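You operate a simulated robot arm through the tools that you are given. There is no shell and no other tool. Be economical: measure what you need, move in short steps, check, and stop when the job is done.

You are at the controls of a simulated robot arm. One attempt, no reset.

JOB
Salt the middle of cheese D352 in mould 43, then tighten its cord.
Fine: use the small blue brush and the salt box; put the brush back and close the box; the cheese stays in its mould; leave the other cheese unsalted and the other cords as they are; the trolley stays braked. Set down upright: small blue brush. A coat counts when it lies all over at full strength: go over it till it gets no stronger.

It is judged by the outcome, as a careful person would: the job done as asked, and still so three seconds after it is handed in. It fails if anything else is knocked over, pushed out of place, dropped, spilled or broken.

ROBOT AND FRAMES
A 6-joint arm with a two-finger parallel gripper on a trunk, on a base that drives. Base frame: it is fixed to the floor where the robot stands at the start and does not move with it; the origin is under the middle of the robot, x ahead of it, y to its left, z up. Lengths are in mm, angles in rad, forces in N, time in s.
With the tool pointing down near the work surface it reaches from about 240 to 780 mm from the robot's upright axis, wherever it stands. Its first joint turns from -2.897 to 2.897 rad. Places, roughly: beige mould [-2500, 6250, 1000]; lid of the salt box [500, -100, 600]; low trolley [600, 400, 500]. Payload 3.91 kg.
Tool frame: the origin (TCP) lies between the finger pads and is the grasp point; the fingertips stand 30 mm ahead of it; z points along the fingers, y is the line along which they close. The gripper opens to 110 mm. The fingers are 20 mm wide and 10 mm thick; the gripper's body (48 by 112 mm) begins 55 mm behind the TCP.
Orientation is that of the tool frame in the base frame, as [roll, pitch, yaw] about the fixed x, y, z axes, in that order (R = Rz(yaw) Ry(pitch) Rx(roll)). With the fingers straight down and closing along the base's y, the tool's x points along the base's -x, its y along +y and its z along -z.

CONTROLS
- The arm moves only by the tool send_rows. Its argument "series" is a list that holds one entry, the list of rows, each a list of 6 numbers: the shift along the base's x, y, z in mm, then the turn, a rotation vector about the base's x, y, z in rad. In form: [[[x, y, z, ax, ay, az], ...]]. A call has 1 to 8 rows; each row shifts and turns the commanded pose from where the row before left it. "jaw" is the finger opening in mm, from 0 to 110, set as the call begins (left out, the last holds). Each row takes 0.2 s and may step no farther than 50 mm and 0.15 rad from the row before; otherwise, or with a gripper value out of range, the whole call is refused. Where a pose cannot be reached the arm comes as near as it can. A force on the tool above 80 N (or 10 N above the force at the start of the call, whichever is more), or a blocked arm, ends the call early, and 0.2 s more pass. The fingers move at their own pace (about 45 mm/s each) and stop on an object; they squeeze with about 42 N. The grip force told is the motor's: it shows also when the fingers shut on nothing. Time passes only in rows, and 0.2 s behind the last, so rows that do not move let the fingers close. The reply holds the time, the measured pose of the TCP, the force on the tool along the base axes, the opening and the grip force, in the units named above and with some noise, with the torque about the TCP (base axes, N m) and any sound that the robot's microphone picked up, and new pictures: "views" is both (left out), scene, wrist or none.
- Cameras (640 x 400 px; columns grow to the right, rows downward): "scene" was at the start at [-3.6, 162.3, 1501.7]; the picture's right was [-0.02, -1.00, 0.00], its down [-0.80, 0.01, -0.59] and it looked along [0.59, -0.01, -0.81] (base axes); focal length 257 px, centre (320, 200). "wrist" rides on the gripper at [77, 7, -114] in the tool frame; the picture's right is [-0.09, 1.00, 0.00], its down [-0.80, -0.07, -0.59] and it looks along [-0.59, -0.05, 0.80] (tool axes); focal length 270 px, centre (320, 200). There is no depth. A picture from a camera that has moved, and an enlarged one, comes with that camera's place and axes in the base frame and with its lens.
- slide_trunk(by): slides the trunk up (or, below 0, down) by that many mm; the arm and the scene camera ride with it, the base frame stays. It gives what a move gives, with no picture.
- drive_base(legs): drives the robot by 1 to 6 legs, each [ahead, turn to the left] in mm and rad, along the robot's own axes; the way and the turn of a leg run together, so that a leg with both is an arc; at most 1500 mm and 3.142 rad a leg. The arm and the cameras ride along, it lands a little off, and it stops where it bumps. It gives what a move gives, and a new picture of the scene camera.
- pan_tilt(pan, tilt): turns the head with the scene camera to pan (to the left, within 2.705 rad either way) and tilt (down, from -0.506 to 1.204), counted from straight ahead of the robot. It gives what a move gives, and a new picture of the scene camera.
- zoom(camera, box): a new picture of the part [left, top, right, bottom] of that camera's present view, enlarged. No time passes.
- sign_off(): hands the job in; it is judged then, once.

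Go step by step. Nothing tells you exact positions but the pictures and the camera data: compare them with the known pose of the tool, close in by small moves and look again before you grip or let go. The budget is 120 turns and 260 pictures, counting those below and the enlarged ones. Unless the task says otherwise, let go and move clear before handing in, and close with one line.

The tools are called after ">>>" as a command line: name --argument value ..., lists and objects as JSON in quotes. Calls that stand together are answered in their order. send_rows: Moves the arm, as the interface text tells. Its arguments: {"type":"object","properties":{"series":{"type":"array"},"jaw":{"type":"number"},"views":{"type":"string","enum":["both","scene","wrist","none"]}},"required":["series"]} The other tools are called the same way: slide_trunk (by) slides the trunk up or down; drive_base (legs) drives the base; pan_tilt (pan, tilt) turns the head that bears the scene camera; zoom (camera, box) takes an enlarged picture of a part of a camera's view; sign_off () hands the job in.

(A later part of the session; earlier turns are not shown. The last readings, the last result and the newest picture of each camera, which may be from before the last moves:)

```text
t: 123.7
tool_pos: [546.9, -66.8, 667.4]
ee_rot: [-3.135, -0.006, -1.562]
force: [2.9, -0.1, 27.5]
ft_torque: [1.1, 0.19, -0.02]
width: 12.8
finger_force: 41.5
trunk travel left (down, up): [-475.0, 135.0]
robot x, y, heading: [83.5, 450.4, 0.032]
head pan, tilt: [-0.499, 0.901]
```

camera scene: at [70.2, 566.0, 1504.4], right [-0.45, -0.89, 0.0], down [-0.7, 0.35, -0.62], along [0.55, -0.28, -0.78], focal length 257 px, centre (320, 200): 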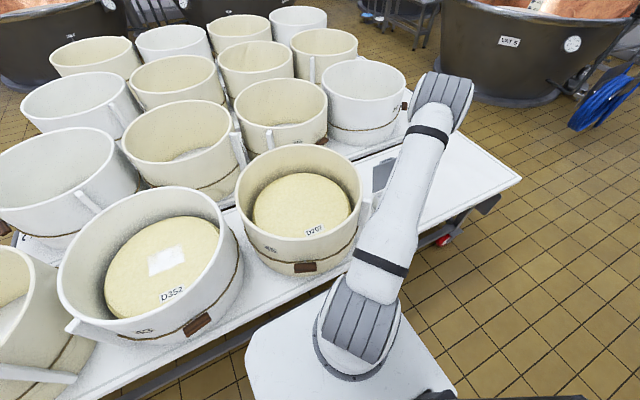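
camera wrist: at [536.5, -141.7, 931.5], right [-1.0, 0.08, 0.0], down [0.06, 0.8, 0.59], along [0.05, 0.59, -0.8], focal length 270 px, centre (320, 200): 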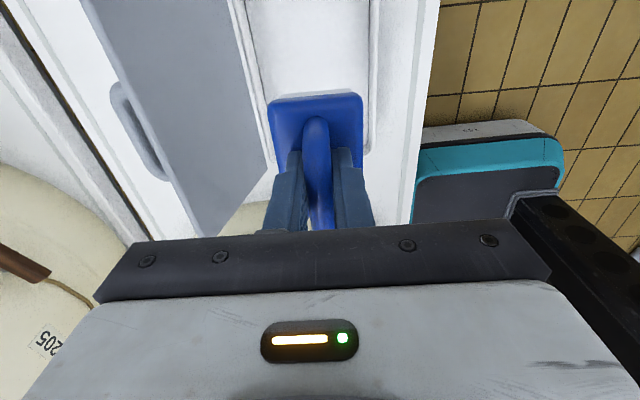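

Dipped at 27 N. I lift and check the bristles.

>>> send_rows --series '[[[0, 0, 8, 0, 0, 0], [0, 0, 30, 0, 0, 0], [0, 0, 45, 0, 0, 0], [0, 0, 45, 0, 0, 0], [-5, 5, 45, 0, 0, 0]]]' --views "wrist"

>>> zoom --camera "wrist" --box '[240, 70, 400, 170]'

```text
t: 124.8
tool_pos: [543.2, -59.2, 838.4]
ee_rot: [-3.14, 0.003, -1.561]
force: [0.3, -0.3, -1.7]
ft_torque: [0.01, 0.0, 0.04]
width: 12.8
finger_force: 42.0
trunk travel left (down, up): [-475.0, 135.0]
robot x, y, heading: [85.1, 449.2, 0.031]
head pan, tilt: [-0.499, 0.901]
camera wrist: at [537.3, -136.7, 951.9], right [-1.0, 0.08, 0.0], down [0.06, 0.8, 0.6], along [0.05, 0.59, -0.8], focal length 270 px, centre (320, 200)
```

wrist: 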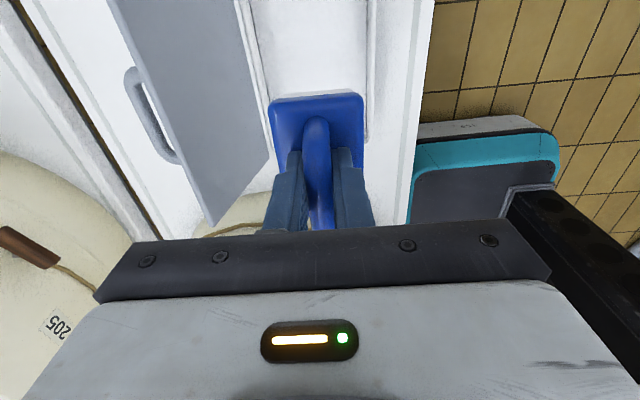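

```text
4.00 times, centred on (320, 120) of wrist
camera zoom: at [537.3, -136.7, 951.9], right [-1.0, 0.08, 0.0], down [0.06, 0.8, 0.6], along [0.05, 0.59, -0.8], focal length 1081 px, centre (320, 520)
```

zoom: 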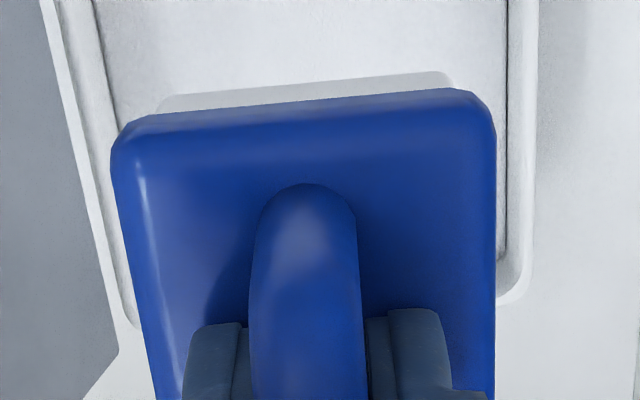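

The bristles are white. I carry the brush back over to D352.

>>> send_rows --series '[[[-5, 18, 45, 0, 0, 0], [-5, 18, 45, 0, 0, 0], [-5, 18, 45, 0, 0, 0], [-5, 18, 43, 0, 0, 0], [-7, 48, 0, 0, 0, 0], [-7, 48, 0, 0, 0, 0], [-7, 48, 0, 0, 0, 0], [-7, 48, 0, 0, 0, 0]]]' --views "none"

>>> send_rows --series '[[[0, 48, 0, 0, 0, 0], [0, 48, 0, 0, 0, 0], [0, 48, 0, 0, 0, 0], [0, 48, 0, 0, 0, 0], [0, 48, 0, 0, 0, 0], [0, 48, 0, 0, 0, 0], [5, 48, 0, 0, 0, 0], [10, 48, 0, 0, 0, 0]]]' --views "none"

>>> send_rows --series '[[[20, 40, -15, 0, 0, 0], [20, 40, -15, 0, 0, 0], [20, 40, -20, 0, 0, 0], [20, 40, -20, 0, 0, 0], [20, 40, -20, 0, 0, 0], [20, 33, -25, 0, 0, 0]]]' --views "wrist"

```text
t: 126.7
tool_pos: [491.7, 203.9, 1014.8]
ee_rot: [-3.14, 0.001, -1.561]
force: [0.4, -0.2, -1.0]
ft_torque: [-0.04, -0.03, 0.03]
width: 12.6
finger_force: 41.7
trunk travel left (down, up): [-475.0, 135.0]
robot x, y, heading: [81.1, 451.9, 0.031]
head pan, tilt: [-0.499, 0.901]
```

```text
t: 128.4
tool_pos: [510.9, 589.2, 1018.4]
ee_rot: [-3.14, 0.0, -1.559]
force: [-0.2, 0.7, -1.5]
ft_torque: [-0.01, -0.05, 0.03]
width: 12.8
finger_force: 42.4
trunk travel left (down, up): [-475.0, 135.0]
robot x, y, heading: [82.6, 449.6, 0.032]
head pan, tilt: [-0.499, 0.901]
```

```text
t: 129.8
tool_pos: [626.8, 820.8, 900.3]
ee_rot: [-3.14, -0.001, -1.561]
force: [0.4, -0.9, -0.7]
ft_torque: [0.02, 0.02, -0.03]
width: 13.0
finger_force: 41.6
trunk travel left (down, up): [-475.0, 135.0]
robot x, y, heading: [83.8, 454.4, 0.034]
head pan, tilt: [-0.499, 0.901]
camera wrist: at [621.9, 744.4, 1014.5], right [-1.0, 0.08, 0.0], down [0.06, 0.8, 0.59], along [0.05, 0.59, -0.8], focal length 270 px, centre (320, 200)
```

wrist: 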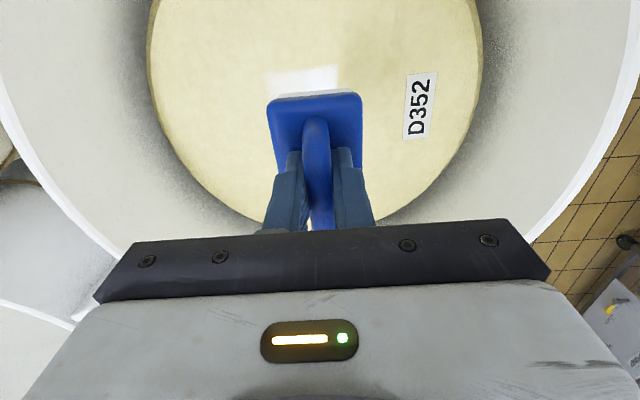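

The patch lies at x≈606–687 in this view while the cheese's centre is ≈631, so the near side lacks salt. I start a lane there with gentle contact, controlling the force.

>>> send_rows --series '[[[-22, 24, -15, 0, 0, 0], [-22, 23, -20, 0, 0, 0], [0, 0, -45, 0, 0, 0], [0, 0, -40, 0, 0, 0], [0, 0, -10, 0, 0, 0]]]' --views "none"

>>> send_rows --series '[[[0, 0, -2, 0, 0, 0]]]' --views "none"

>>> send_rows --series '[[[0, 0, -1.5, 0, 0, 0]]]' --views "none"

```text
t: 131.1
tool_pos: [585.5, 866.8, 769.5]
ee_rot: [-3.141, -0.002, -1.561]
force: [0.2, -0.1, -1.4]
ft_torque: [-0.01, 0.03, 0.01]
width: 12.9
finger_force: 42.1
trunk travel left (down, up): [-475.0, 135.0]
robot x, y, heading: [81.5, 451.8, 0.03]
head pan, tilt: [-0.499, 0.901]
```

```text
t: 131.4
tool_pos: [585.0, 867.3, 768.4]
ee_rot: [-3.14, 0.0, -1.56]
force: [0.6, -1.9, 2.4]
ft_torque: [-0.21, 0.06, 0.05]
width: 13.0
finger_force: 41.8
trunk travel left (down, up): [-475.0, 135.0]
robot x, y, heading: [84.4, 448.5, 0.034]
head pan, tilt: [-0.499, 0.901]
```

```text
t: 131.8
tool_pos: [585.7, 866.6, 769.0]
ee_rot: [-3.139, 0.003, -1.56]
force: [2.7, -0.8, 9.0]
ft_torque: [-0.39, 0.03, 0.11]
width: 13.0
finger_force: 42.3
trunk travel left (down, up): [-475.0, 135.0]
robot x, y, heading: [85.9, 450.8, 0.034]
head pan, tilt: [-0.499, 0.901]
```

9 N contact. Now lanes.

>>> send_rows --series '[[[0, -14, 0, 0, 0, 0], [0, -14, 0, 0, 0, 0], [0, -14, 0, 0, 0, 0], [0, -12, 0, 0, 0, 0], [16, 0, 0, 0, 0, 0]]]' --views "none"

>>> send_rows --series '[[[0, 14, 0, 0, 0, 0], [0, 14, 0, 0, 0, 0], [0, 14, 0, 0, 0, 0], [0, 12, 0, 0, 0, 0]]]' --views "scene"

>>> zoom --camera "scene" --box '[90, 200, 240, 310]'

```text
t: 133.1
tool_pos: [599.6, 813.6, 768.0]
ee_rot: [-3.138, 0.0, -1.562]
force: [-4.5, 0.3, 11.7]
ft_torque: [-0.26, 0.11, -0.1]
width: 12.8
finger_force: 42.1
trunk travel left (down, up): [-475.0, 135.0]
robot x, y, heading: [86.2, 446.3, 0.034]
head pan, tilt: [-0.499, 0.901]
```

```text
t: 134.1
tool_pos: [600.8, 867.4, 767.6]
ee_rot: [-3.139, -0.002, -1.56]
force: [-1.1, 1.4, 2.2]
ft_torque: [-0.03, 0.03, -0.02]
width: 13.0
finger_force: 41.8
trunk travel left (down, up): [-475.0, 135.0]
robot x, y, heading: [84.8, 450.5, 0.029]
head pan, tilt: [-0.499, 0.901]
camera scene: at [69.7, 566.3, 1504.3], right [-0.45, -0.89, 0.0], down [-0.7, 0.35, -0.62], along [0.55, -0.28, -0.78], focal length 257 px, centre (320, 200)
```

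scene: 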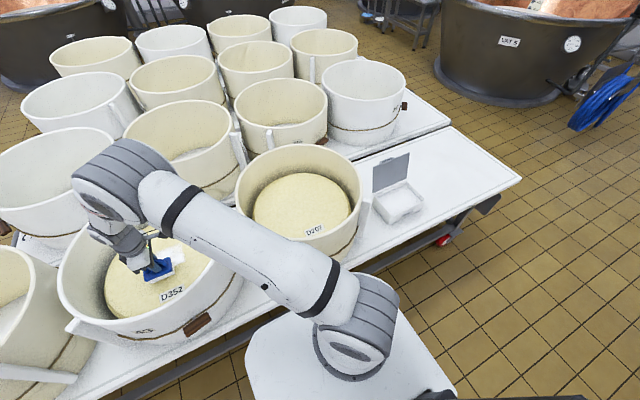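

```text
3.64 times, centred on (165, 255) of scene
camera zoom: at [69.7, 566.3, 1504.3], right [-0.45, -0.89, 0.0], down [-0.7, 0.35, -0.62], along [0.55, -0.28, -0.78], focal length 934 px, centre (884, 0)
```

zoom: 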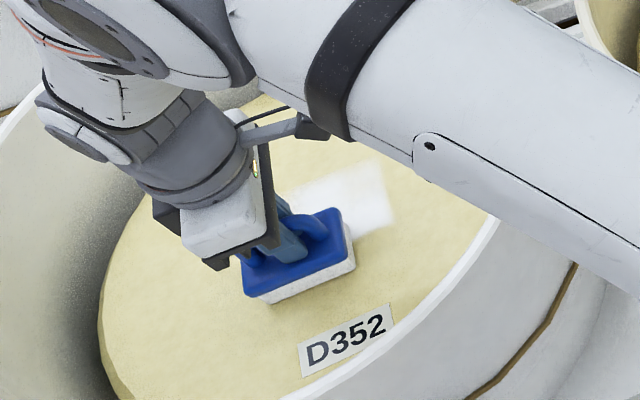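

No new salt at 2–12 N; it seems to want about 15–20 N. I press to that and stroke again.

>>> send_rows --series '[[[0, 0, -2, 0, 0, 0], [0, 0, 0, 0, 0, 0]]]' --views "none"

>>> send_rows --series '[[[0, -8, 0, 0, 0, 0], [0, -8, 0, 0, 0, 0]]]' --views "none"

>>> send_rows --series '[[[-10, -8, 0, 0, 0, 0], [-10, -8, 0, 0, 0, 0]]]' --views "none"

>>> send_rows --series '[[[0, -8, 0, 0, 0, 0], [0, -8, 0, 0, 0, 0], [0, 0, 10, 0, 0, 0], [0, 0, 45, 0, 0, 0], [0, 40, 25, 0, 0, 0], [0, 45, 15, 0, 0, 0], [0, 45, 5, 0, 0, 0]]]' --views "scene"

>>> zoom --camera "scene" --box '[90, 200, 240, 310]'

```text
t: 134.7
tool_pos: [601.5, 867.0, 767.8]
ee_rot: [-3.136, 0.001, -1.559]
force: [-1.7, 4.5, 18.8]
ft_torque: [-0.26, 0.13, -0.04]
width: 12.7
finger_force: 42.1
trunk travel left (down, up): [-475.0, 135.0]
robot x, y, heading: [82.4, 450.9, 0.032]
head pan, tilt: [-0.499, 0.901]
```

```text
t: 135.2
tool_pos: [600.7, 853.3, 767.2]
ee_rot: [-3.134, 0.002, -1.56]
force: [2.0, 11.2, 30.5]
ft_torque: [-0.06, 0.06, -0.02]
width: 12.9
finger_force: 41.8
trunk travel left (down, up): [-475.0, 135.0]
robot x, y, heading: [86.9, 448.3, 0.034]
head pan, tilt: [-0.499, 0.901]
```

```text
t: 135.8
tool_pos: [580.3, 834.5, 768.9]
ee_rot: [-3.135, 0.002, -1.562]
force: [7.9, 4.9, 28.0]
ft_torque: [0.14, -0.11, -0.03]
width: 12.7
finger_force: 42.1
trunk travel left (down, up): [-475.0, 135.0]
robot x, y, heading: [85.2, 450.5, 0.034]
head pan, tilt: [-0.499, 0.901]
```

```text
t: 137.4
tool_pos: [584.5, 950.3, 863.8]
ee_rot: [-3.139, -0.002, -1.56]
force: [0.0, 0.4, -0.5]
ft_torque: [0.0, 0.0, -0.03]
width: 12.8
finger_force: 41.8
trunk travel left (down, up): [-475.0, 135.0]
robot x, y, heading: [86.5, 453.4, 0.027]
head pan, tilt: [-0.499, 0.901]
camera scene: at [69.9, 566.7, 1504.3], right [-0.45, -0.89, 0.0], down [-0.7, 0.35, -0.62], along [0.55, -0.28, -0.78], focal length 257 px, centre (320, 200)
```

scene: 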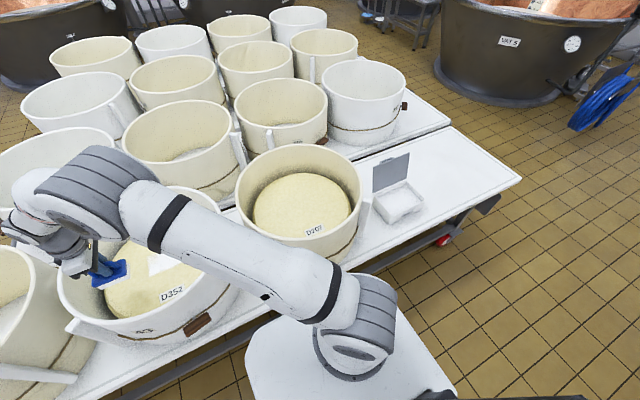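

```text
3.64 times, centred on (165, 255) of scene
camera zoom: at [69.9, 566.7, 1504.3], right [-0.45, -0.89, 0.0], down [-0.7, 0.35, -0.62], along [0.55, -0.28, -0.78], focal length 934 px, centre (884, 0)
```

zoom: 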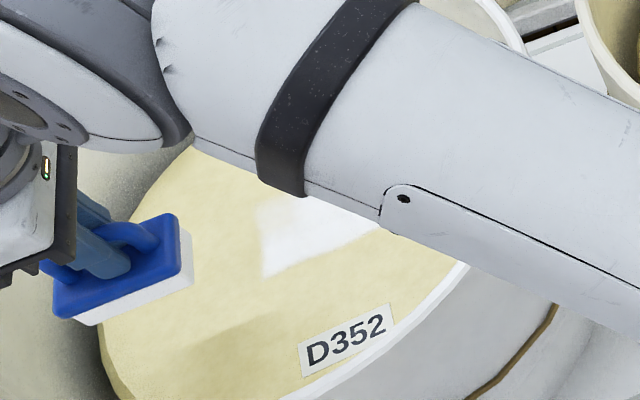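

The near (-x) and right (-y) borders are true edges of the zone: nothing takes beyond them. The zone seems to extend toward +x/+y, so I go over that side.

>>> send_rows --series '[[[30, -35, 0, 0, 0, 0], [30, -25, -10, 0, 0, 0], [18, -10, -40, 0, 0, 0], [0, 0, -38, 0, 0, 0], [0, 0, -8, 0, 0, 0]]]' --views "none"

>>> send_rows --series '[[[0, 0, -1.5, 0, 0, 0], [0, 0, 0, 0, 0, 0]]]' --views "none"

```text
t: 138.7
tool_pos: [658.6, 880.8, 769.1]
ee_rot: [-3.139, 0.0, -1.561]
force: [0.4, -0.6, -0.8]
ft_torque: [-0.05, 0.05, -0.01]
width: 12.6
finger_force: 41.6
trunk travel left (down, up): [-475.0, 135.0]
robot x, y, heading: [85.4, 450.3, 0.034]
head pan, tilt: [-0.499, 0.901]
```

```text
t: 139.2
tool_pos: [658.4, 880.9, 767.1]
ee_rot: [-3.14, 0.002, -1.56]
force: [2.0, 1.8, 6.5]
ft_torque: [-0.05, 0.03, 0.0]
width: 12.6
finger_force: 41.9
trunk travel left (down, up): [-475.0, 135.0]
robot x, y, heading: [83.9, 450.5, 0.028]
head pan, tilt: [-0.499, 0.901]
```

>>> send_rows --series '[[[0, 0, -1, 0, 0, 0], [0, -12, 0, 0, 0, 0], [0, -12, 0, 0, 0, 0], [0, -12, 0, 0, 0, 0], [0, -12, 0, 0, 0, 0], [12, 0, 0, 0, 0, 0]]]' --views "none"

>>> send_rows --series '[[[0, 12, 0, 0, 0, 0], [0, 12, 0, 0, 0, 0], [0, 12, 0, 0, 0, 0], [0, 12, 0, 0, 0, 0], [0, 12, 0, 0, 0, 0]]]' --views "none"

>>> send_rows --series '[[[0, 0, 12, 0, 0, 0], [0, 0, 45, 0, 0, 0], [0, 10, 45, 0, 0, 0], [-20, 40, 10, 0, 0, 0], [-20, 40, 0, 0, 0, 0]]]' --views "none"

>>> pan_tilt --pan 0.6 --tilt 0.9

>>> zoom --camera "scene" --box '[290, 140, 440, 250]'

```text
t: 140.7
tool_pos: [668.6, 830.9, 767.2]
ee_rot: [-3.137, 0.0, -1.561]
force: [-5.6, -2.0, 17.7]
ft_torque: [-0.06, 0.18, 0.02]
width: 12.7
finger_force: 41.7
trunk travel left (down, up): [-475.0, 135.0]
robot x, y, heading: [82.4, 454.8, 0.032]
head pan, tilt: [-0.499, 0.901]
```

```text
t: 141.8
tool_pos: [671.1, 890.5, 769.4]
ee_rot: [-3.138, 0.0, -1.563]
force: [0.3, -7.6, 21.5]
ft_torque: [-0.59, 0.09, 0.09]
width: 12.8
finger_force: 41.4
trunk travel left (down, up): [-475.0, 135.0]
robot x, y, heading: [85.9, 450.0, 0.033]
head pan, tilt: [-0.499, 0.901]
```

```text
t: 143.1
tool_pos: [633.2, 981.9, 876.5]
ee_rot: [-3.139, 0.0, -1.561]
force: [-0.3, 1.0, -1.1]
ft_torque: [0.0, 0.01, 0.02]
width: 12.6
finger_force: 42.0
trunk travel left (down, up): [-475.0, 135.0]
robot x, y, heading: [85.1, 451.8, 0.032]
head pan, tilt: [-0.499, 0.901]
```

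```text
t: 144.4
tool_pos: [633.2, 982.6, 875.7]
ee_rot: [3.141, 0.0, -1.56]
force: [-0.1, 0.4, -1.6]
ft_torque: [0.01, 0.01, -0.01]
width: 12.9
finger_force: 41.7
trunk travel left (down, up): [-475.0, 135.0]
robot x, y, heading: [81.7, 449.1, 0.031]
head pan, tilt: [0.6, 0.901]
camera scene: at [63.5, 645.1, 1504.3], right [0.59, -0.81, 0.0], down [-0.63, -0.46, -0.62], along [0.5, 0.37, -0.78], focal length 257 px, centre (320, 200)
```

scene: 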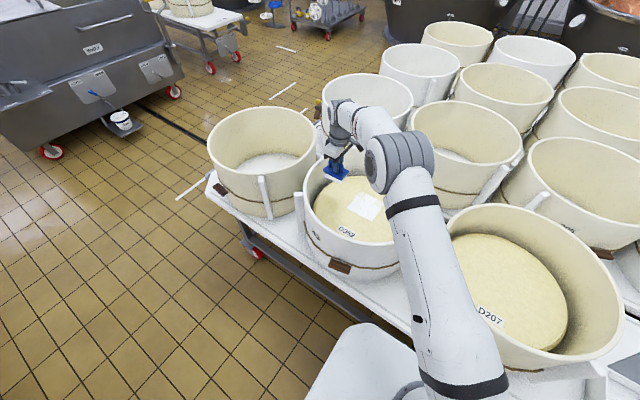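

```text
3.64 times, centred on (365, 195) of scene
camera zoom: at [63.5, 645.1, 1504.3], right [0.59, -0.81, 0.0], down [-0.63, -0.46, -0.62], along [0.5, 0.37, -0.78], focal length 934 px, centre (156, 218)
```

zoom: 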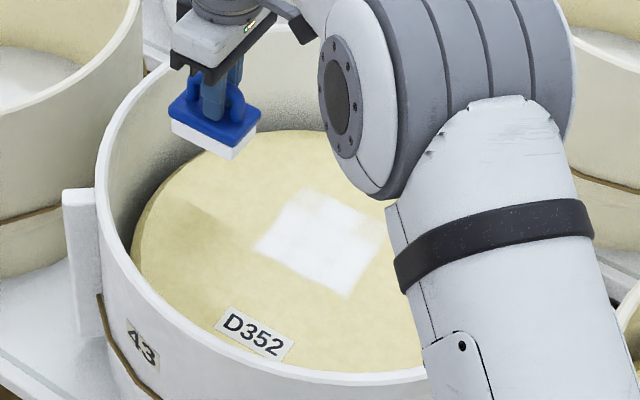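

The patch has grown to about 114 × 90 mm on the +x side. I take an overhead wrist view with the brush out of the way to measure patch versus cheese.

>>> send_rows --series '[[[-20, -35, 25, 0, 0, 0], [-20, -35, 25, 0, 0, 0], [-20, -35, 20, 0, 0, 0], [-20, -35, 10, 0, 0, 0], [-20, -35, 0, 0, 0, 0], [-25, -20, 0, 0, 0, 0]]]' --views "wrist"

>>> zoom --camera "wrist" --box '[40, 0, 380, 230]'

```text
t: 145.8
tool_pos: [504.9, 785.5, 957.0]
ee_rot: [-3.138, -0.002, -1.56]
force: [-0.7, 0.0, -1.0]
ft_torque: [0.02, 0.02, 0.01]
width: 12.6
finger_force: 41.8
trunk travel left (down, up): [-475.0, 135.0]
robot x, y, heading: [84.3, 450.2, 0.032]
head pan, tilt: [0.6, 0.901]
camera wrist: at [498.5, 708.7, 1072.0], right [-1.0, 0.08, 0.0], down [0.06, 0.8, 0.59], along [0.05, 0.59, -0.8], focal length 270 px, centre (320, 200)
```

wrist: 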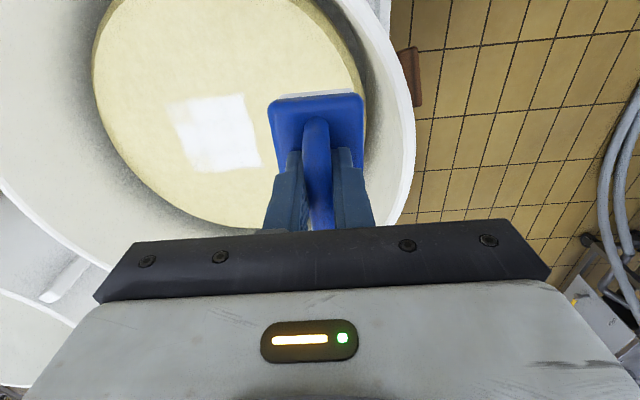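

```text
1.74 times, centred on (210, 115) of wrist
camera zoom: at [498.5, 708.7, 1072.0], right [-1.0, 0.08, 0.0], down [0.06, 0.8, 0.59], along [0.05, 0.59, -0.8], focal length 470 px, centre (511, 348)
```

zoom: 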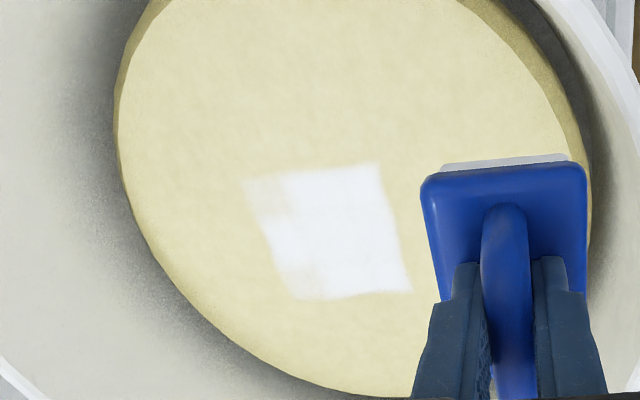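

Corner measurements show the zone is a square of about 113 mm (y edges symmetric about the cheese's centre), now filled except for a fainter strip on its far (+x) side. I go over that strip.

>>> send_rows --series '[[[35, 20, 0, 0, 0, 0], [35, 20, -20, 0, 0, 0], [35, 20, -20, 0, 0, 0], [35, 20, -25, 0, 0, 0], [38, 10, -30, 0, 0, 0], [0, 0, -45, 0, 0, 0], [0, 0, -40, 0, 0, 0], [0, 0, -8, 0, 0, 0]]]' --views "none"

>>> send_rows --series '[[[0, 0, -1.5, 0, 0, 0], [0, 0, 0, 0, 0, 0]]]' --views "none"

```text
t: 147.6
tool_pos: [680.4, 876.8, 767.8]
ee_rot: [-3.138, 0.0, -1.56]
force: [-0.5, -0.6, 1.0]
ft_torque: [0.08, 0.1, 0.01]
width: 12.7
finger_force: 42.6
trunk travel left (down, up): [-475.0, 135.0]
robot x, y, heading: [78.7, 452.5, 0.029]
head pan, tilt: [0.6, 0.901]
```

```text
t: 148.2
tool_pos: [680.9, 877.0, 767.7]
ee_rot: [-3.138, 0.0, -1.56]
force: [-0.1, -1.6, 3.6]
ft_torque: [0.11, 0.13, 0.03]
width: 12.6
finger_force: 41.9
trunk travel left (down, up): [-475.0, 135.0]
robot x, y, heading: [84.6, 450.8, 0.027]
head pan, tilt: [0.6, 0.901]
```

>>> send_rows --series '[[[0, 0, -1.3, 0, 0, 0], [0, -10, 0, 0, 0, 0], [0, -10, 0, 0, 0, 0], [0, -10, 0, 0, 0, 0], [0, -10, 0, 0, 0, 0], [0, -10, 0, 0, 0, 0]]]' --views "none"

>>> send_rows --series '[[[10, 0, 0, 0, 0, 0], [0, 10, 0, 0, 0, 0], [0, 10, 0, 0, 0, 0], [0, 10, 0, 0, 0, 0], [0, 10, 0, 0, 0, 0], [0, 10, 0, 0, 0, 0]]]' --views "none"

>>> send_rows --series '[[[-12, 0, 0, 0, 0, 0], [-12, 0, 0, 0, 0, 0], [0, -12, 0, 0, 0, 0], [0, -12, 0, 0, 0, 0], [0, -12, 0, 0, 0, 0], [0, -12, 0, 0, 0, 0], [-20, 0, 0, 0, 0, 0]]]' --views "none"

>>> send_rows --series '[[[0, 12, 0, 0, 0, 0], [0, 12, 0, 0, 0, 0], [0, 12, 0, 0, 0, 0], [0, 12, 0, 0, 0, 0], [-20, 0, 0, 0, 0, 0], [0, -20, 0, 0, 0, 0], [0, -20, 0, 0, 0, 0]]]' --views "none"

>>> send_rows --series '[[[0, 0, 15, 0, 0, 0], [-20, -5, 42, 0, 0, 0], [-25, -10, 40, 0, 0, 0], [-30, -10, 35, 0, 0, 0], [-35, -10, 30, 0, 0, 0], [-20, -5, 25, 0, 0, 0]]]' --views "wrist"

>>> zoom --camera "wrist" --box '[40, 0, 380, 230]'

```text
t: 149.6
tool_pos: [682.3, 825.7, 768.3]
ee_rot: [-3.138, 0.002, -1.56]
force: [0.6, 0.4, 2.2]
ft_torque: [0.09, 0.09, 0.02]
width: 13.0
finger_force: 42.1
trunk travel left (down, up): [-475.0, 135.0]
robot x, y, heading: [86.0, 450.1, 0.027]
head pan, tilt: [0.6, 0.901]
```

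```text
t: 151.0
tool_pos: [694.0, 876.6, 768.2]
ee_rot: [-3.139, 0.0, -1.559]
force: [0.8, -1.3, 4.1]
ft_torque: [0.0, 0.05, 0.02]
width: 12.9
finger_force: 41.8
trunk travel left (down, up): [-475.0, 135.0]
robot x, y, heading: [82.0, 450.5, 0.033]
head pan, tilt: [0.6, 0.901]
```

```text
t: 152.6
tool_pos: [649.4, 827.6, 767.0]
ee_rot: [-3.138, -0.001, -1.561]
force: [2.1, -0.3, 17.2]
ft_torque: [-0.18, 0.18, 0.03]
width: 12.8
finger_force: 42.4
trunk travel left (down, up): [-475.0, 135.0]
robot x, y, heading: [86.0, 451.9, 0.03]
head pan, tilt: [0.6, 0.901]
```

```text
t: 154.2
tool_pos: [628.4, 835.7, 766.5]
ee_rot: [-3.14, 0.0, -1.561]
force: [-1.4, -1.5, 1.8]
ft_torque: [0.08, 0.05, 0.06]
width: 12.6
finger_force: 42.5
trunk travel left (down, up): [-475.0, 135.0]
robot x, y, heading: [84.2, 451.4, 0.033]
head pan, tilt: [0.6, 0.901]
```

```text
t: 155.6
tool_pos: [502.9, 793.5, 953.5]
ee_rot: [-3.141, 0.0, -1.56]
force: [0.9, -0.4, -1.6]
ft_torque: [0.01, 0.01, 0.01]
width: 12.7
finger_force: 42.2
trunk travel left (down, up): [-475.0, 135.0]
robot x, y, heading: [80.8, 454.1, 0.033]
head pan, tilt: [0.6, 0.901]
camera wrist: at [497.6, 716.2, 1067.4], right [-1.0, 0.08, 0.0], down [0.06, 0.8, 0.59], along [0.05, 0.59, -0.8], focal length 270 px, centre (320, 200)
```

wrist: 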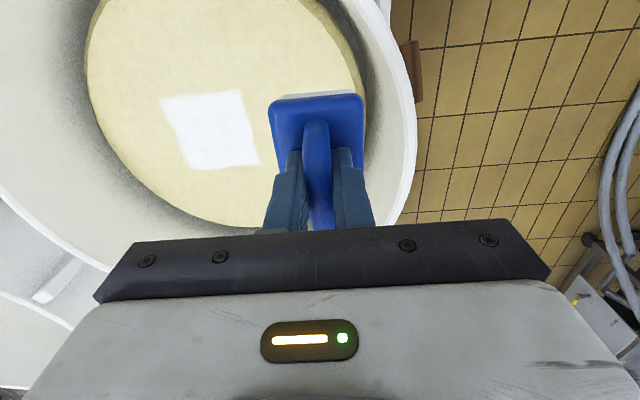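

```text
1.74 times, centred on (210, 115) of wrist
camera zoom: at [497.6, 716.2, 1067.4], right [-1.0, 0.08, 0.0], down [0.06, 0.8, 0.59], along [0.05, 0.59, -0.8], focal length 470 px, centre (511, 348)
```

zoom: 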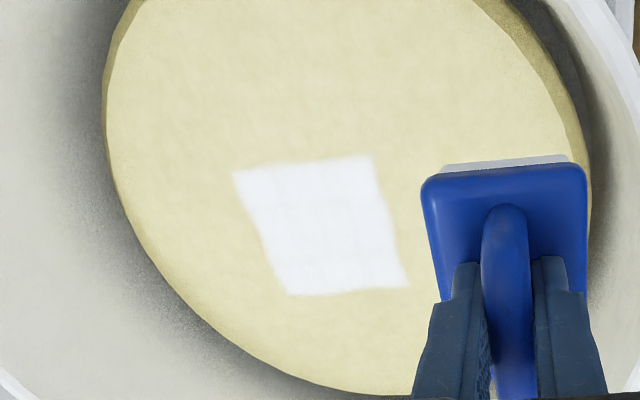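

A crisp, evenly white square now. I zoom in tightly on it for weak spots.

>>> zoom --camera "wrist" --box '[150, 80, 270, 180]'

>>> zoom --camera "wrist" --box '[260, 80, 380, 170]'

```text
4.00 times, centred on (210, 130) of wrist
camera zoom: at [497.6, 716.2, 1067.4], right [-1.0, 0.08, 0.0], down [0.06, 0.8, 0.59], along [0.05, 0.59, -0.8], focal length 1081 px, centre (760, 480)
```

zoom: 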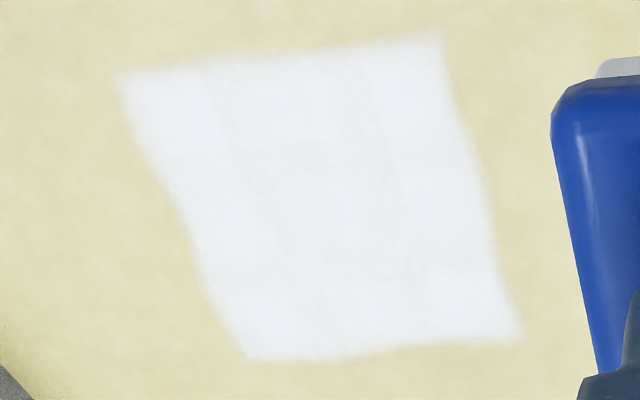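

```text
4.44 times, centred on (320, 125) of wrist
camera zoom: at [497.6, 716.2, 1067.4], right [-1.0, 0.08, 0.0], down [0.06, 0.8, 0.59], along [0.05, 0.59, -0.8], focal length 1201 px, centre (320, 533)
```

zoom: 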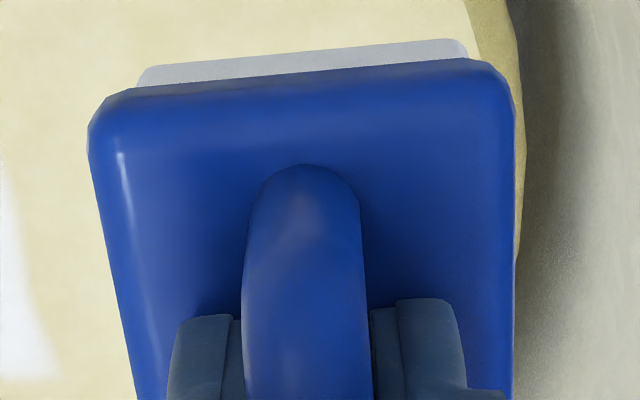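

Looks saturated; one more pass over the whole square to be sure.

>>> send_rows --series '[[[35, 20, -20, 0, 0, 0], [35, 20, -20, 0, 0, 0], [35, 20, -25, 0, 0, 0], [12, 11, -40, 0, 0, 0], [0, 0, -45, 0, 0, 0], [0, 0, -30, 0, 0, 0], [0, 0, -7, 0, 0, 0]]]' --views "none"

>>> send_rows --series '[[[0, 0, -1.5, 0, 0, 0], [0, 0, 0, 0, 0, 0]]]' --views "none"

```text
t: 157.2
tool_pos: [616.5, 869.7, 768.7]
ee_rot: [-3.138, 0.001, -1.56]
force: [1.1, -1.3, 9.4]
ft_torque: [-0.37, 0.17, 0.07]
width: 12.6
finger_force: 41.7
trunk travel left (down, up): [-475.0, 135.0]
robot x, y, heading: [82.1, 453.0, 0.028]
head pan, tilt: [0.6, 0.901]
```

```text
t: 157.8
tool_pos: [615.9, 870.5, 768.2]
ee_rot: [-3.136, 0.004, -1.561]
force: [4.7, 3.3, 18.8]
ft_torque: [-0.16, 0.14, 0.02]
width: 12.8
finger_force: 41.4
trunk travel left (down, up): [-475.0, 135.0]
robot x, y, heading: [86.5, 452.3, 0.03]
head pan, tilt: [0.6, 0.901]
```

>>> send_rows --series '[[[0, -12, 0, 0, 0, 0], [0, -12, 0, 0, 0, 0], [0, -12, 0, 0, 0, 0], [0, -6, 0, 0, 0, 0], [11, 0, 0, 0, 0, 0], [11, 0, 0, 0, 0, 0]]]' --views "none"

>>> send_rows --series '[[[0, 12, 0, 0, 0, 0], [0, 12, 0, 0, 0, 0], [0, 12, 0, 0, 0, 0], [0, 6, 0, 0, 0, 0], [11, 0, 0, 0, 0, 0], [11, 0, 0, 0, 0, 0]]]' --views "none"

>>> send_rows --series '[[[0, -12, -0.5, 0, 0, 0], [0, -12, 0, 0, 0, 0], [0, -12, 0, 0, 0, 0], [0, -6, 0, 0, 0, 0], [11, 0, 0, 0, 0, 0], [11, 0, 0, 0, 0, 0]]]' --views "none"

>>> send_rows --series '[[[0, 12, -0.5, 0, 0, 0], [0, 12, 0, 0, 0, 0], [0, 12, 0, 0, 0, 0], [0, 6, 0, 0, 0, 0], [0, 0, 15, 0, 0, 0], [-20, -15, 40, 0, 0, 0], [-25, -10, 40, 0, 0, 0], [-30, -15, 35, 0, 0, 0]]]' --views "none"

>>> send_rows --series '[[[-40, -15, 25, 0, 0, 0], [-40, -15, 25, 0, 0, 0], [-20, -5, 0, 0, 0, 0]]]' --views "wrist"

>>> zoom --camera "wrist" --box '[150, 80, 270, 180]'

```text
t: 159.2
tool_pos: [636.7, 822.3, 767.2]
ee_rot: [-3.138, 0.0, -1.561]
force: [-15.3, -1.5, 38.8]
ft_torque: [-0.17, 0.48, -0.08]
width: 12.4
finger_force: 42.1
trunk travel left (down, up): [-475.0, 135.0]
robot x, y, heading: [81.8, 456.1, 0.029]
head pan, tilt: [0.6, 0.901]
```

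```text
t: 160.6
tool_pos: [659.2, 868.3, 768.2]
ee_rot: [-3.139, 0.002, -1.559]
force: [-7.8, 1.4, 21.1]
ft_torque: [0.17, 0.23, -0.02]
width: 12.9
finger_force: 42.1
trunk travel left (down, up): [-475.0, 135.0]
robot x, y, heading: [83.0, 452.1, 0.033]
head pan, tilt: [0.6, 0.901]
```

```text
t: 162.0
tool_pos: [680.7, 824.8, 767.4]
ee_rot: [-3.138, 0.0, -1.562]
force: [-13.4, -1.6, 34.6]
ft_torque: [0.02, 0.4, 0.03]
width: 12.7
finger_force: 42.1
trunk travel left (down, up): [-475.0, 135.0]
robot x, y, heading: [85.2, 454.8, 0.034]
head pan, tilt: [0.6, 0.901]
```

```text
t: 163.8
tool_pos: [606.5, 825.1, 896.4]
ee_rot: [-3.141, 0.0, -1.56]
force: [-0.2, 0.1, -0.6]
ft_torque: [-0.01, -0.03, -0.02]
width: 12.9
finger_force: 41.8
trunk travel left (down, up): [-475.0, 135.0]
robot x, y, heading: [82.2, 453.6, 0.033]
head pan, tilt: [0.6, 0.901]
```

```text
t: 164.6
tool_pos: [511.0, 793.5, 947.5]
ee_rot: [-3.14, 0.0, -1.561]
force: [0.1, -0.1, -0.5]
ft_torque: [-0.02, -0.03, 0.01]
width: 12.9
finger_force: 42.0
trunk travel left (down, up): [-475.0, 135.0]
robot x, y, heading: [85.8, 449.6, 0.032]
head pan, tilt: [0.6, 0.901]
camera wrist: at [504.3, 716.7, 1061.8], right [-1.0, 0.08, 0.0], down [0.06, 0.8, 0.59], along [0.05, 0.59, -0.8], focal length 270 px, centre (320, 200)
```

wrist: 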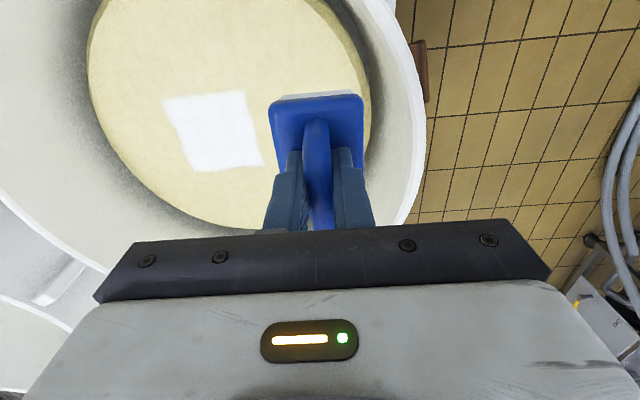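

```text
4.00 times, centred on (210, 130) of wrist
camera zoom: at [504.3, 716.7, 1061.8], right [-1.0, 0.08, 0.0], down [0.06, 0.8, 0.59], along [0.05, 0.59, -0.8], focal length 1081 px, centre (760, 480)
```

zoom: 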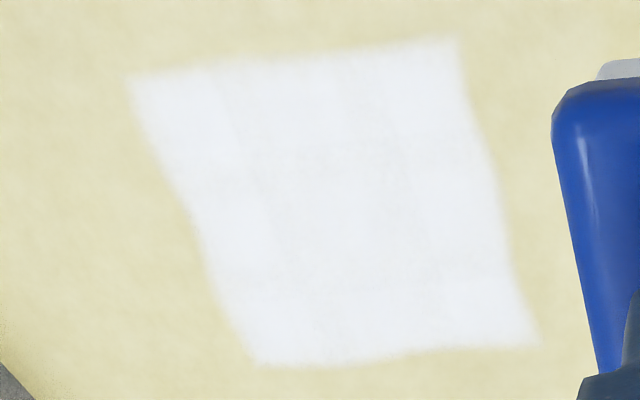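

No change from the last pass: the coat is at full strength. Now I tuck the arm to bring the brush home.

>>> send_rows --series '[[[-12, -40, 20, 0, 0, 0], [-8, -42, 15, 0, 0, 0], [-8, -43, 15, 0, 0, 0], [-8, -43, 10, 0, 0, 0], [-8, -43, 8, 0, 0, 0], [-8, -43, 0, 0, 0, 0], [-8, -43, 0, 0, 0, 0], [-8, -41, 0, 0, 0, 0]]]' --views "none"

>>> drive_base --legs '[[-290, 0], [0, -1.601], [450, 0], [0, 1.571], [215, 0]]'

>>> pan_tilt --pan -0.5 --tilt 0.9

```text
t: 166.4
tool_pos: [440.7, 456.5, 1015.9]
ee_rot: [-3.141, 0.001, -1.558]
force: [-0.7, 0.3, -0.3]
ft_torque: [-0.02, 0.0, 0.01]
width: 12.7
finger_force: 41.7
trunk travel left (down, up): [-475.0, 135.0]
robot x, y, heading: [81.1, 449.6, 0.031]
head pan, tilt: [0.6, 0.901]
```

```text
t: 179.7
tool_pos: [354.8, 9.5, 1015.8]
ee_rot: [3.141, 0.001, -1.557]
force: [0.9, -0.6, -0.7]
ft_torque: [-0.03, 0.0, -0.03]
width: 12.6
finger_force: 41.9
trunk travel left (down, up): [-475.0, 135.0]
robot x, y, heading: [-6.2, 3.3, 0.041]
head pan, tilt: [0.6, 0.901]
camera scene: at [-24.8, 196.7, 1504.4], right [0.6, -0.8, 0.0], down [-0.63, -0.47, -0.62], along [0.5, 0.37, -0.78], focal length 257 px, centre (320, 200)
```

scene: 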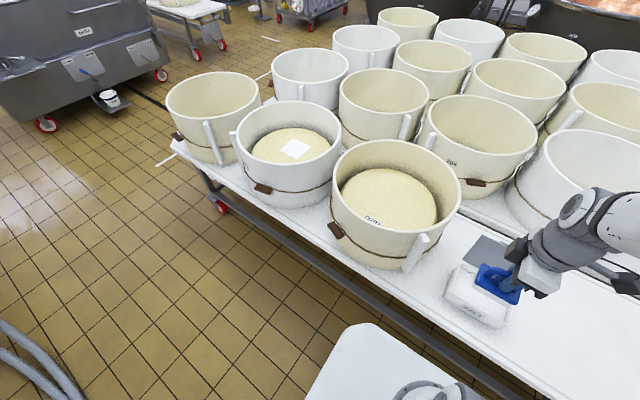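

```text
t: 181.1
tool_pos: [352.0, 8.5, 1016.0]
ee_rot: [-3.14, -0.001, -1.556]
force: [-0.1, -0.5, -1.7]
ft_torque: [0.02, 0.02, -0.02]
width: 12.8
finger_force: 42.3
trunk travel left (down, up): [-475.0, 135.0]
robot x, y, heading: [-4.0, 3.5, 0.046]
head pan, tilt: [-0.499, 0.901]
camera scene: at [-19.0, 118.1, 1504.3], right [-0.44, -0.9, 0.0], down [-0.7, 0.34, -0.62], along [0.56, -0.27, -0.78], focal length 257 px, centre (320, 200)
```

scene: 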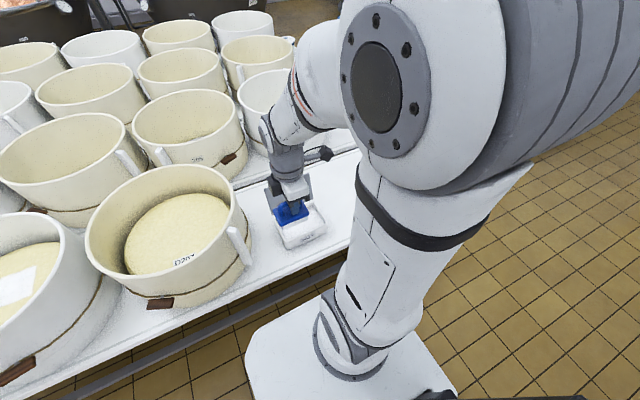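

I bring the brush above its original spot [521.5, -289].

>>> send_rows --series '[[[24, -42, 0, 0, 0, -0.014], [24, -42, -5, 0, 0, 0], [24, -42, -5, 0, 0, 0], [24, -42, -10, 0, 0, 0], [24, -43, -10, 0, 0, 0], [24, -43, -10, 0, 0, 0], [25, -43, -10, 0, 0, 0]]]' --views "none"

>>> send_rows --series '[[[0, 0, -48, 0, 0, 0], [0, 0, -48, 0, 0, 0], [0, 0, -48, 0, 0, 0], [0, 0, -48, 0, 0, 0], [0, 0, -48, 0, 0, 0], [0, 0, -48, 0, 0, 0]]]' --views "both"

```text
refused: row 5 steps farther than a row can; nothing moved
```

```text
t: 182.5
tool_pos: [353.5, 11.1, 728.6]
ee_rot: [3.141, 0.0, -1.558]
force: [0.0, 0.2, -0.9]
ft_torque: [-0.01, -0.03, -0.01]
width: 13.0
finger_force: 41.7
trunk travel left (down, up): [-475.0, 135.0]
robot x, y, heading: [-5.5, 3.9, 0.044]
head pan, tilt: [-0.499, 0.901]
camera scene: at [-18.3, 118.1, 1504.4], right [-0.44, -0.9, 0.0], down [-0.7, 0.34, -0.62], along [0.56, -0.27, -0.78], focal length 257 px, centre (320, 200)
camera wrist: at [348.5, -65.7, 843.0], right [-1.0, 0.07, 0.0], down [0.06, 0.8, 0.59], along [0.05, 0.59, -0.8], focal length 270 px, centre (320, 200)
```

scene: 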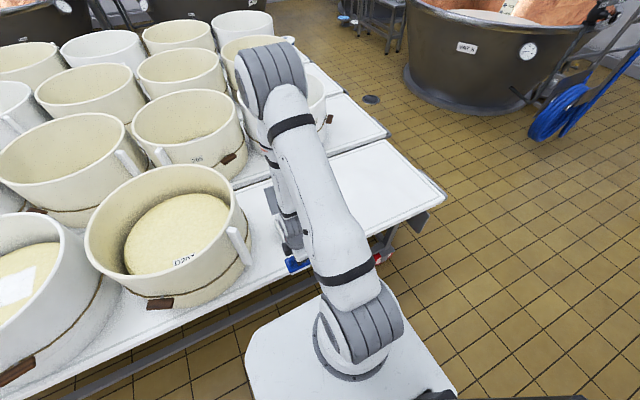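
wrist: 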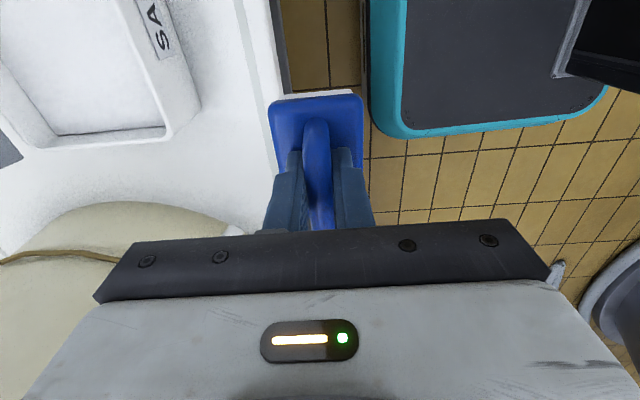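

That refused row left me going down in front of the trolley — harmless, but I'll chain more carefully. I raise, go sideways in front of the table, then in.

>>> send_rows --series '[[[0, -10, 45, 0, 0, -0.013], [0, -41, 15, 0, 0, 0], [5, -42, 0, 0, 0, 0], [10, -42, 0, 0, 0, 0], [20, -42, 0, 0, 0, 0], [20, -42, 0, 0, 0, 0], [20, -42, 0, 0, 0, 0], [25, -39, 0, 0, 0, 0]]]' --views "none"

```text
t: 184.3
tool_pos: [453.6, -293.1, 787.7]
ee_rot: [-3.14, 0.0, -1.57]
force: [-0.4, -0.5, -0.7]
ft_torque: [-0.03, 0.02, -0.01]
width: 12.4
finger_force: 41.6
trunk travel left (down, up): [-475.0, 135.0]
robot x, y, heading: [-2.1, 4.0, 0.042]
head pan, tilt: [-0.499, 0.901]
```

>>> send_rows --series '[[[34, 2, -20, 0, 0, 0], [34, 2, -35, 0, 0, 0], [0, 0, -40, 0, 0, 0], [0, 0, -40, 0, 0, 0], [0, 0, -20, 0, 0, 0]]]' --views "both"

```text
t: 185.5
tool_pos: [518.7, -286.1, 634.3]
ee_rot: [-3.138, 0.001, -1.57]
force: [0.4, 0.0, -0.3]
ft_torque: [0.01, 0.02, 0.01]
width: 12.6
finger_force: 41.9
trunk travel left (down, up): [-475.0, 135.0]
robot x, y, heading: [-4.5, 2.2, 0.042]
head pan, tilt: [-0.499, 0.901]
camera scene: at [-18.5, 117.9, 1504.4], right [-0.44, -0.9, 0.0], down [-0.7, 0.35, -0.62], along [0.56, -0.27, -0.78], focal length 257 px, centre (320, 200)
camera wrist: at [512.4, -363.0, 747.5], right [-1.0, 0.09, 0.0], down [0.07, 0.8, 0.59], along [0.05, 0.59, -0.8], focal length 270 px, centre (320, 200)
```

scene: 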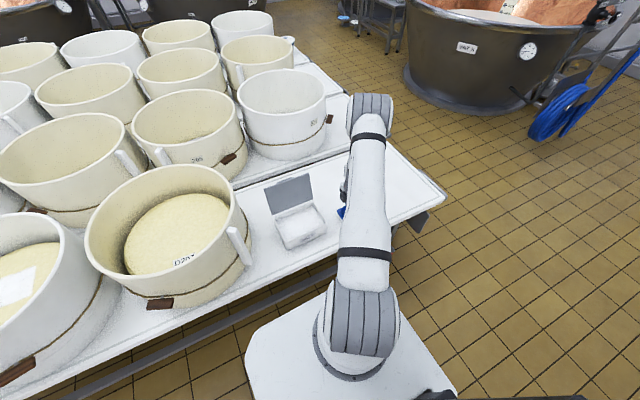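
wrist: 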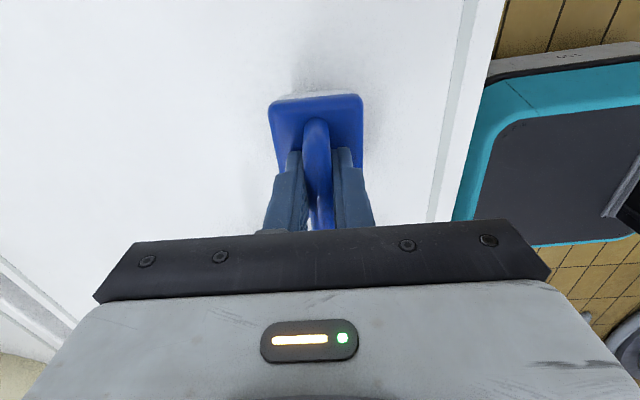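

Over the original spot. I lower to just touch the table and then open.

>>> send_rows --series '[[[2, -2, -10, 0, 0, 0], [0, 0, -4, 0, 0, 0]]]' --views "none"

>>> send_rows --series '[[[0, 0, -1.5, 0, 0, 0], [0, 0, 0, 0, 0, 0]]]' --views "none"

```text
t: 186.1
tool_pos: [522.6, -289.5, 618.4]
ee_rot: [-3.14, 0.001, -1.569]
force: [0.1, 0.1, -0.9]
ft_torque: [0.0, 0.03, 0.0]
width: 12.9
finger_force: 42.4
trunk travel left (down, up): [-475.0, 135.0]
robot x, y, heading: [-6.4, 5.8, 0.043]
head pan, tilt: [-0.499, 0.901]
```

```text
t: 186.7
tool_pos: [522.0, -289.0, 618.0]
ee_rot: [-3.138, -0.003, -1.569]
force: [0.8, 1.5, 5.8]
ft_torque: [0.47, 0.08, -0.12]
width: 12.7
finger_force: 41.6
trunk travel left (down, up): [-475.0, 135.0]
robot x, y, heading: [-5.1, 3.3, 0.042]
head pan, tilt: [-0.499, 0.901]
```

Touching the table (5.8 N). I release and rise straight up.

>>> send_rows --series '[[[0, 0, 0, 0, 0, 0], [0, 0, 0, 0, 0, 0], [0, 0, 20, 0, 0, 0], [0, 0, 40, 0, 0, 0], [0, 0, 45, 0, 0, 0], [0, 0, 45, 0, 0, 0], [0, 0, 40, 0, 0, 0]]]' --jaw 40 --views "both"

```text
t: 188.3
tool_pos: [521.9, -290.1, 807.9]
ee_rot: [-3.139, 0.001, -1.568]
force: [0.9, -0.4, 0.2]
ft_torque: [-0.04, 0.04, 0.0]
width: 40.0
finger_force: 0.0
trunk travel left (down, up): [-475.0, 135.0]
robot x, y, heading: [-2.4, 4.5, 0.041]
head pan, tilt: [-0.499, 0.901]
camera scene: at [-19.3, 118.2, 1504.3], right [-0.44, -0.9, 0.0], down [-0.7, 0.35, -0.62], along [0.56, -0.27, -0.78], focal length 257 px, centre (320, 200)
camera wrist: at [514.7, -366.7, 922.5], right [-1.0, 0.09, 0.0], down [0.07, 0.8, 0.59], along [0.05, 0.59, -0.8], focal length 270 px, centre (320, 200)
```

scene: 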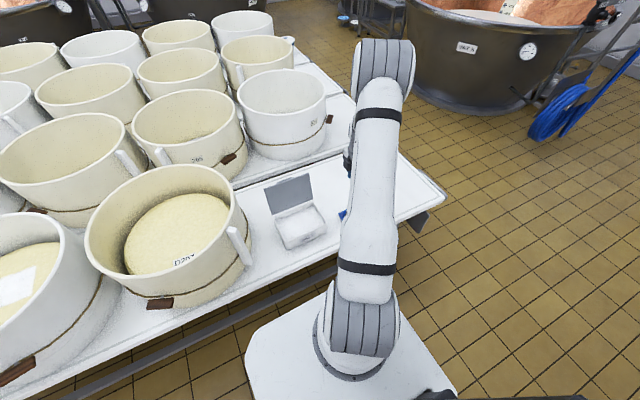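
wrist: 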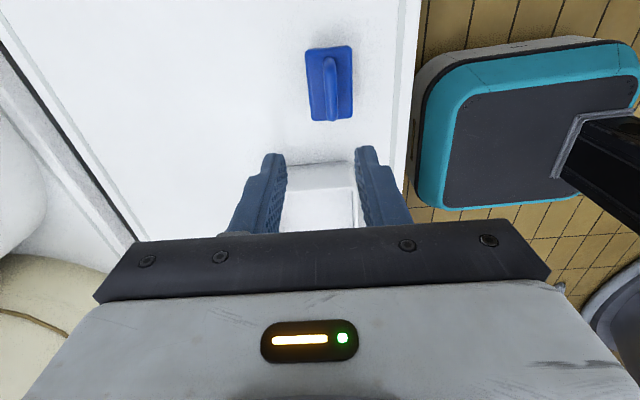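

The brush stands upright at its place. Next, close the lid: I go above its handle (bar ≈ [685, -72, 733]).

>>> send_rows --series '[[[27, 36, 15, 0, 0, 0], [27, 36, 15, 0, 0, 0], [27, 36, 0, 0, 0, 0], [27, 36, 0, 0, 0, 0], [27, 36, 0, 0, 0, 0], [28, 36, 0, 0, 0, 0]]]' --jaw 20 --views "wrist"

>>> zoom --camera "wrist" --box '[220, 20, 440, 180]'

```text
t: 189.7
tool_pos: [690.4, -73.9, 833.1]
ee_rot: [3.139, 0.0, -1.571]
force: [-0.1, 0.0, -0.4]
ft_torque: [-0.01, 0.0, -0.05]
width: 20.0
finger_force: 0.0
trunk travel left (down, up): [-475.0, 135.0]
robot x, y, heading: [-1.3, 4.1, 0.046]
head pan, tilt: [-0.499, 0.901]
camera wrist: at [683.5, -151.3, 947.6], right [-1.0, 0.09, 0.0], down [0.07, 0.8, 0.59], along [0.05, 0.59, -0.8], focal length 270 px, centre (320, 200)
```

wrist: 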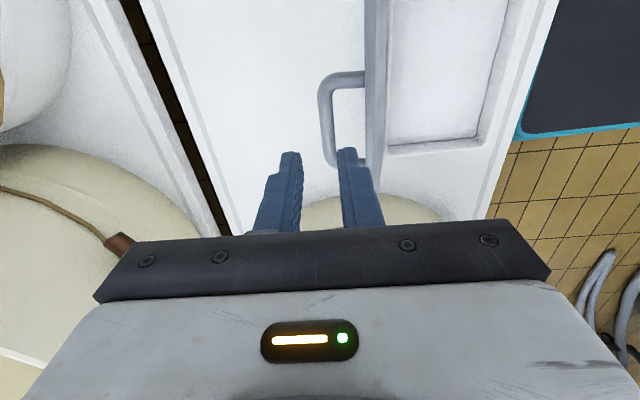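

```text
2.50 times, centred on (330, 100) of wrist
camera zoom: at [683.5, -151.3, 947.6], right [-1.0, 0.09, 0.0], down [0.07, 0.8, 0.59], along [0.05, 0.59, -0.8], focal length 676 px, centre (295, 450)
```

zoom: 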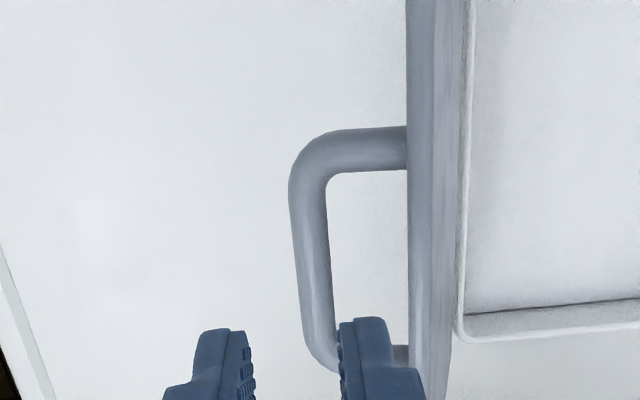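

The gap between bar and lid is 24 mm; the finger fits. I lower the cage over the bar.

>>> send_rows --series '[[[-5, 0, -40, 0, 0, 0], [0, 0, -30, 0, 0, 0], [0, 0, -14, 0, 0, 0]]]' --views "wrist"

```text
t: 190.5
tool_pos: [682.4, -73.4, 752.9]
ee_rot: [-3.141, 0.0, -1.571]
force: [-0.2, 1.0, -0.8]
ft_torque: [0.05, 0.01, -0.02]
width: 20.0
finger_force: 0.1
trunk travel left (down, up): [-475.0, 135.0]
robot x, y, heading: [-4.2, 4.5, 0.042]
head pan, tilt: [-0.499, 0.901]
camera wrist: at [676.0, -149.7, 866.6], right [-1.0, 0.09, 0.0], down [0.07, 0.8, 0.59], along [0.05, 0.59, -0.8], focal length 270 px, centre (320, 200)
```

wrist: 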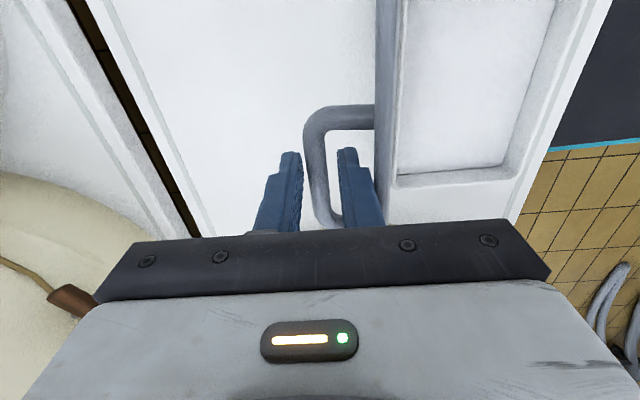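

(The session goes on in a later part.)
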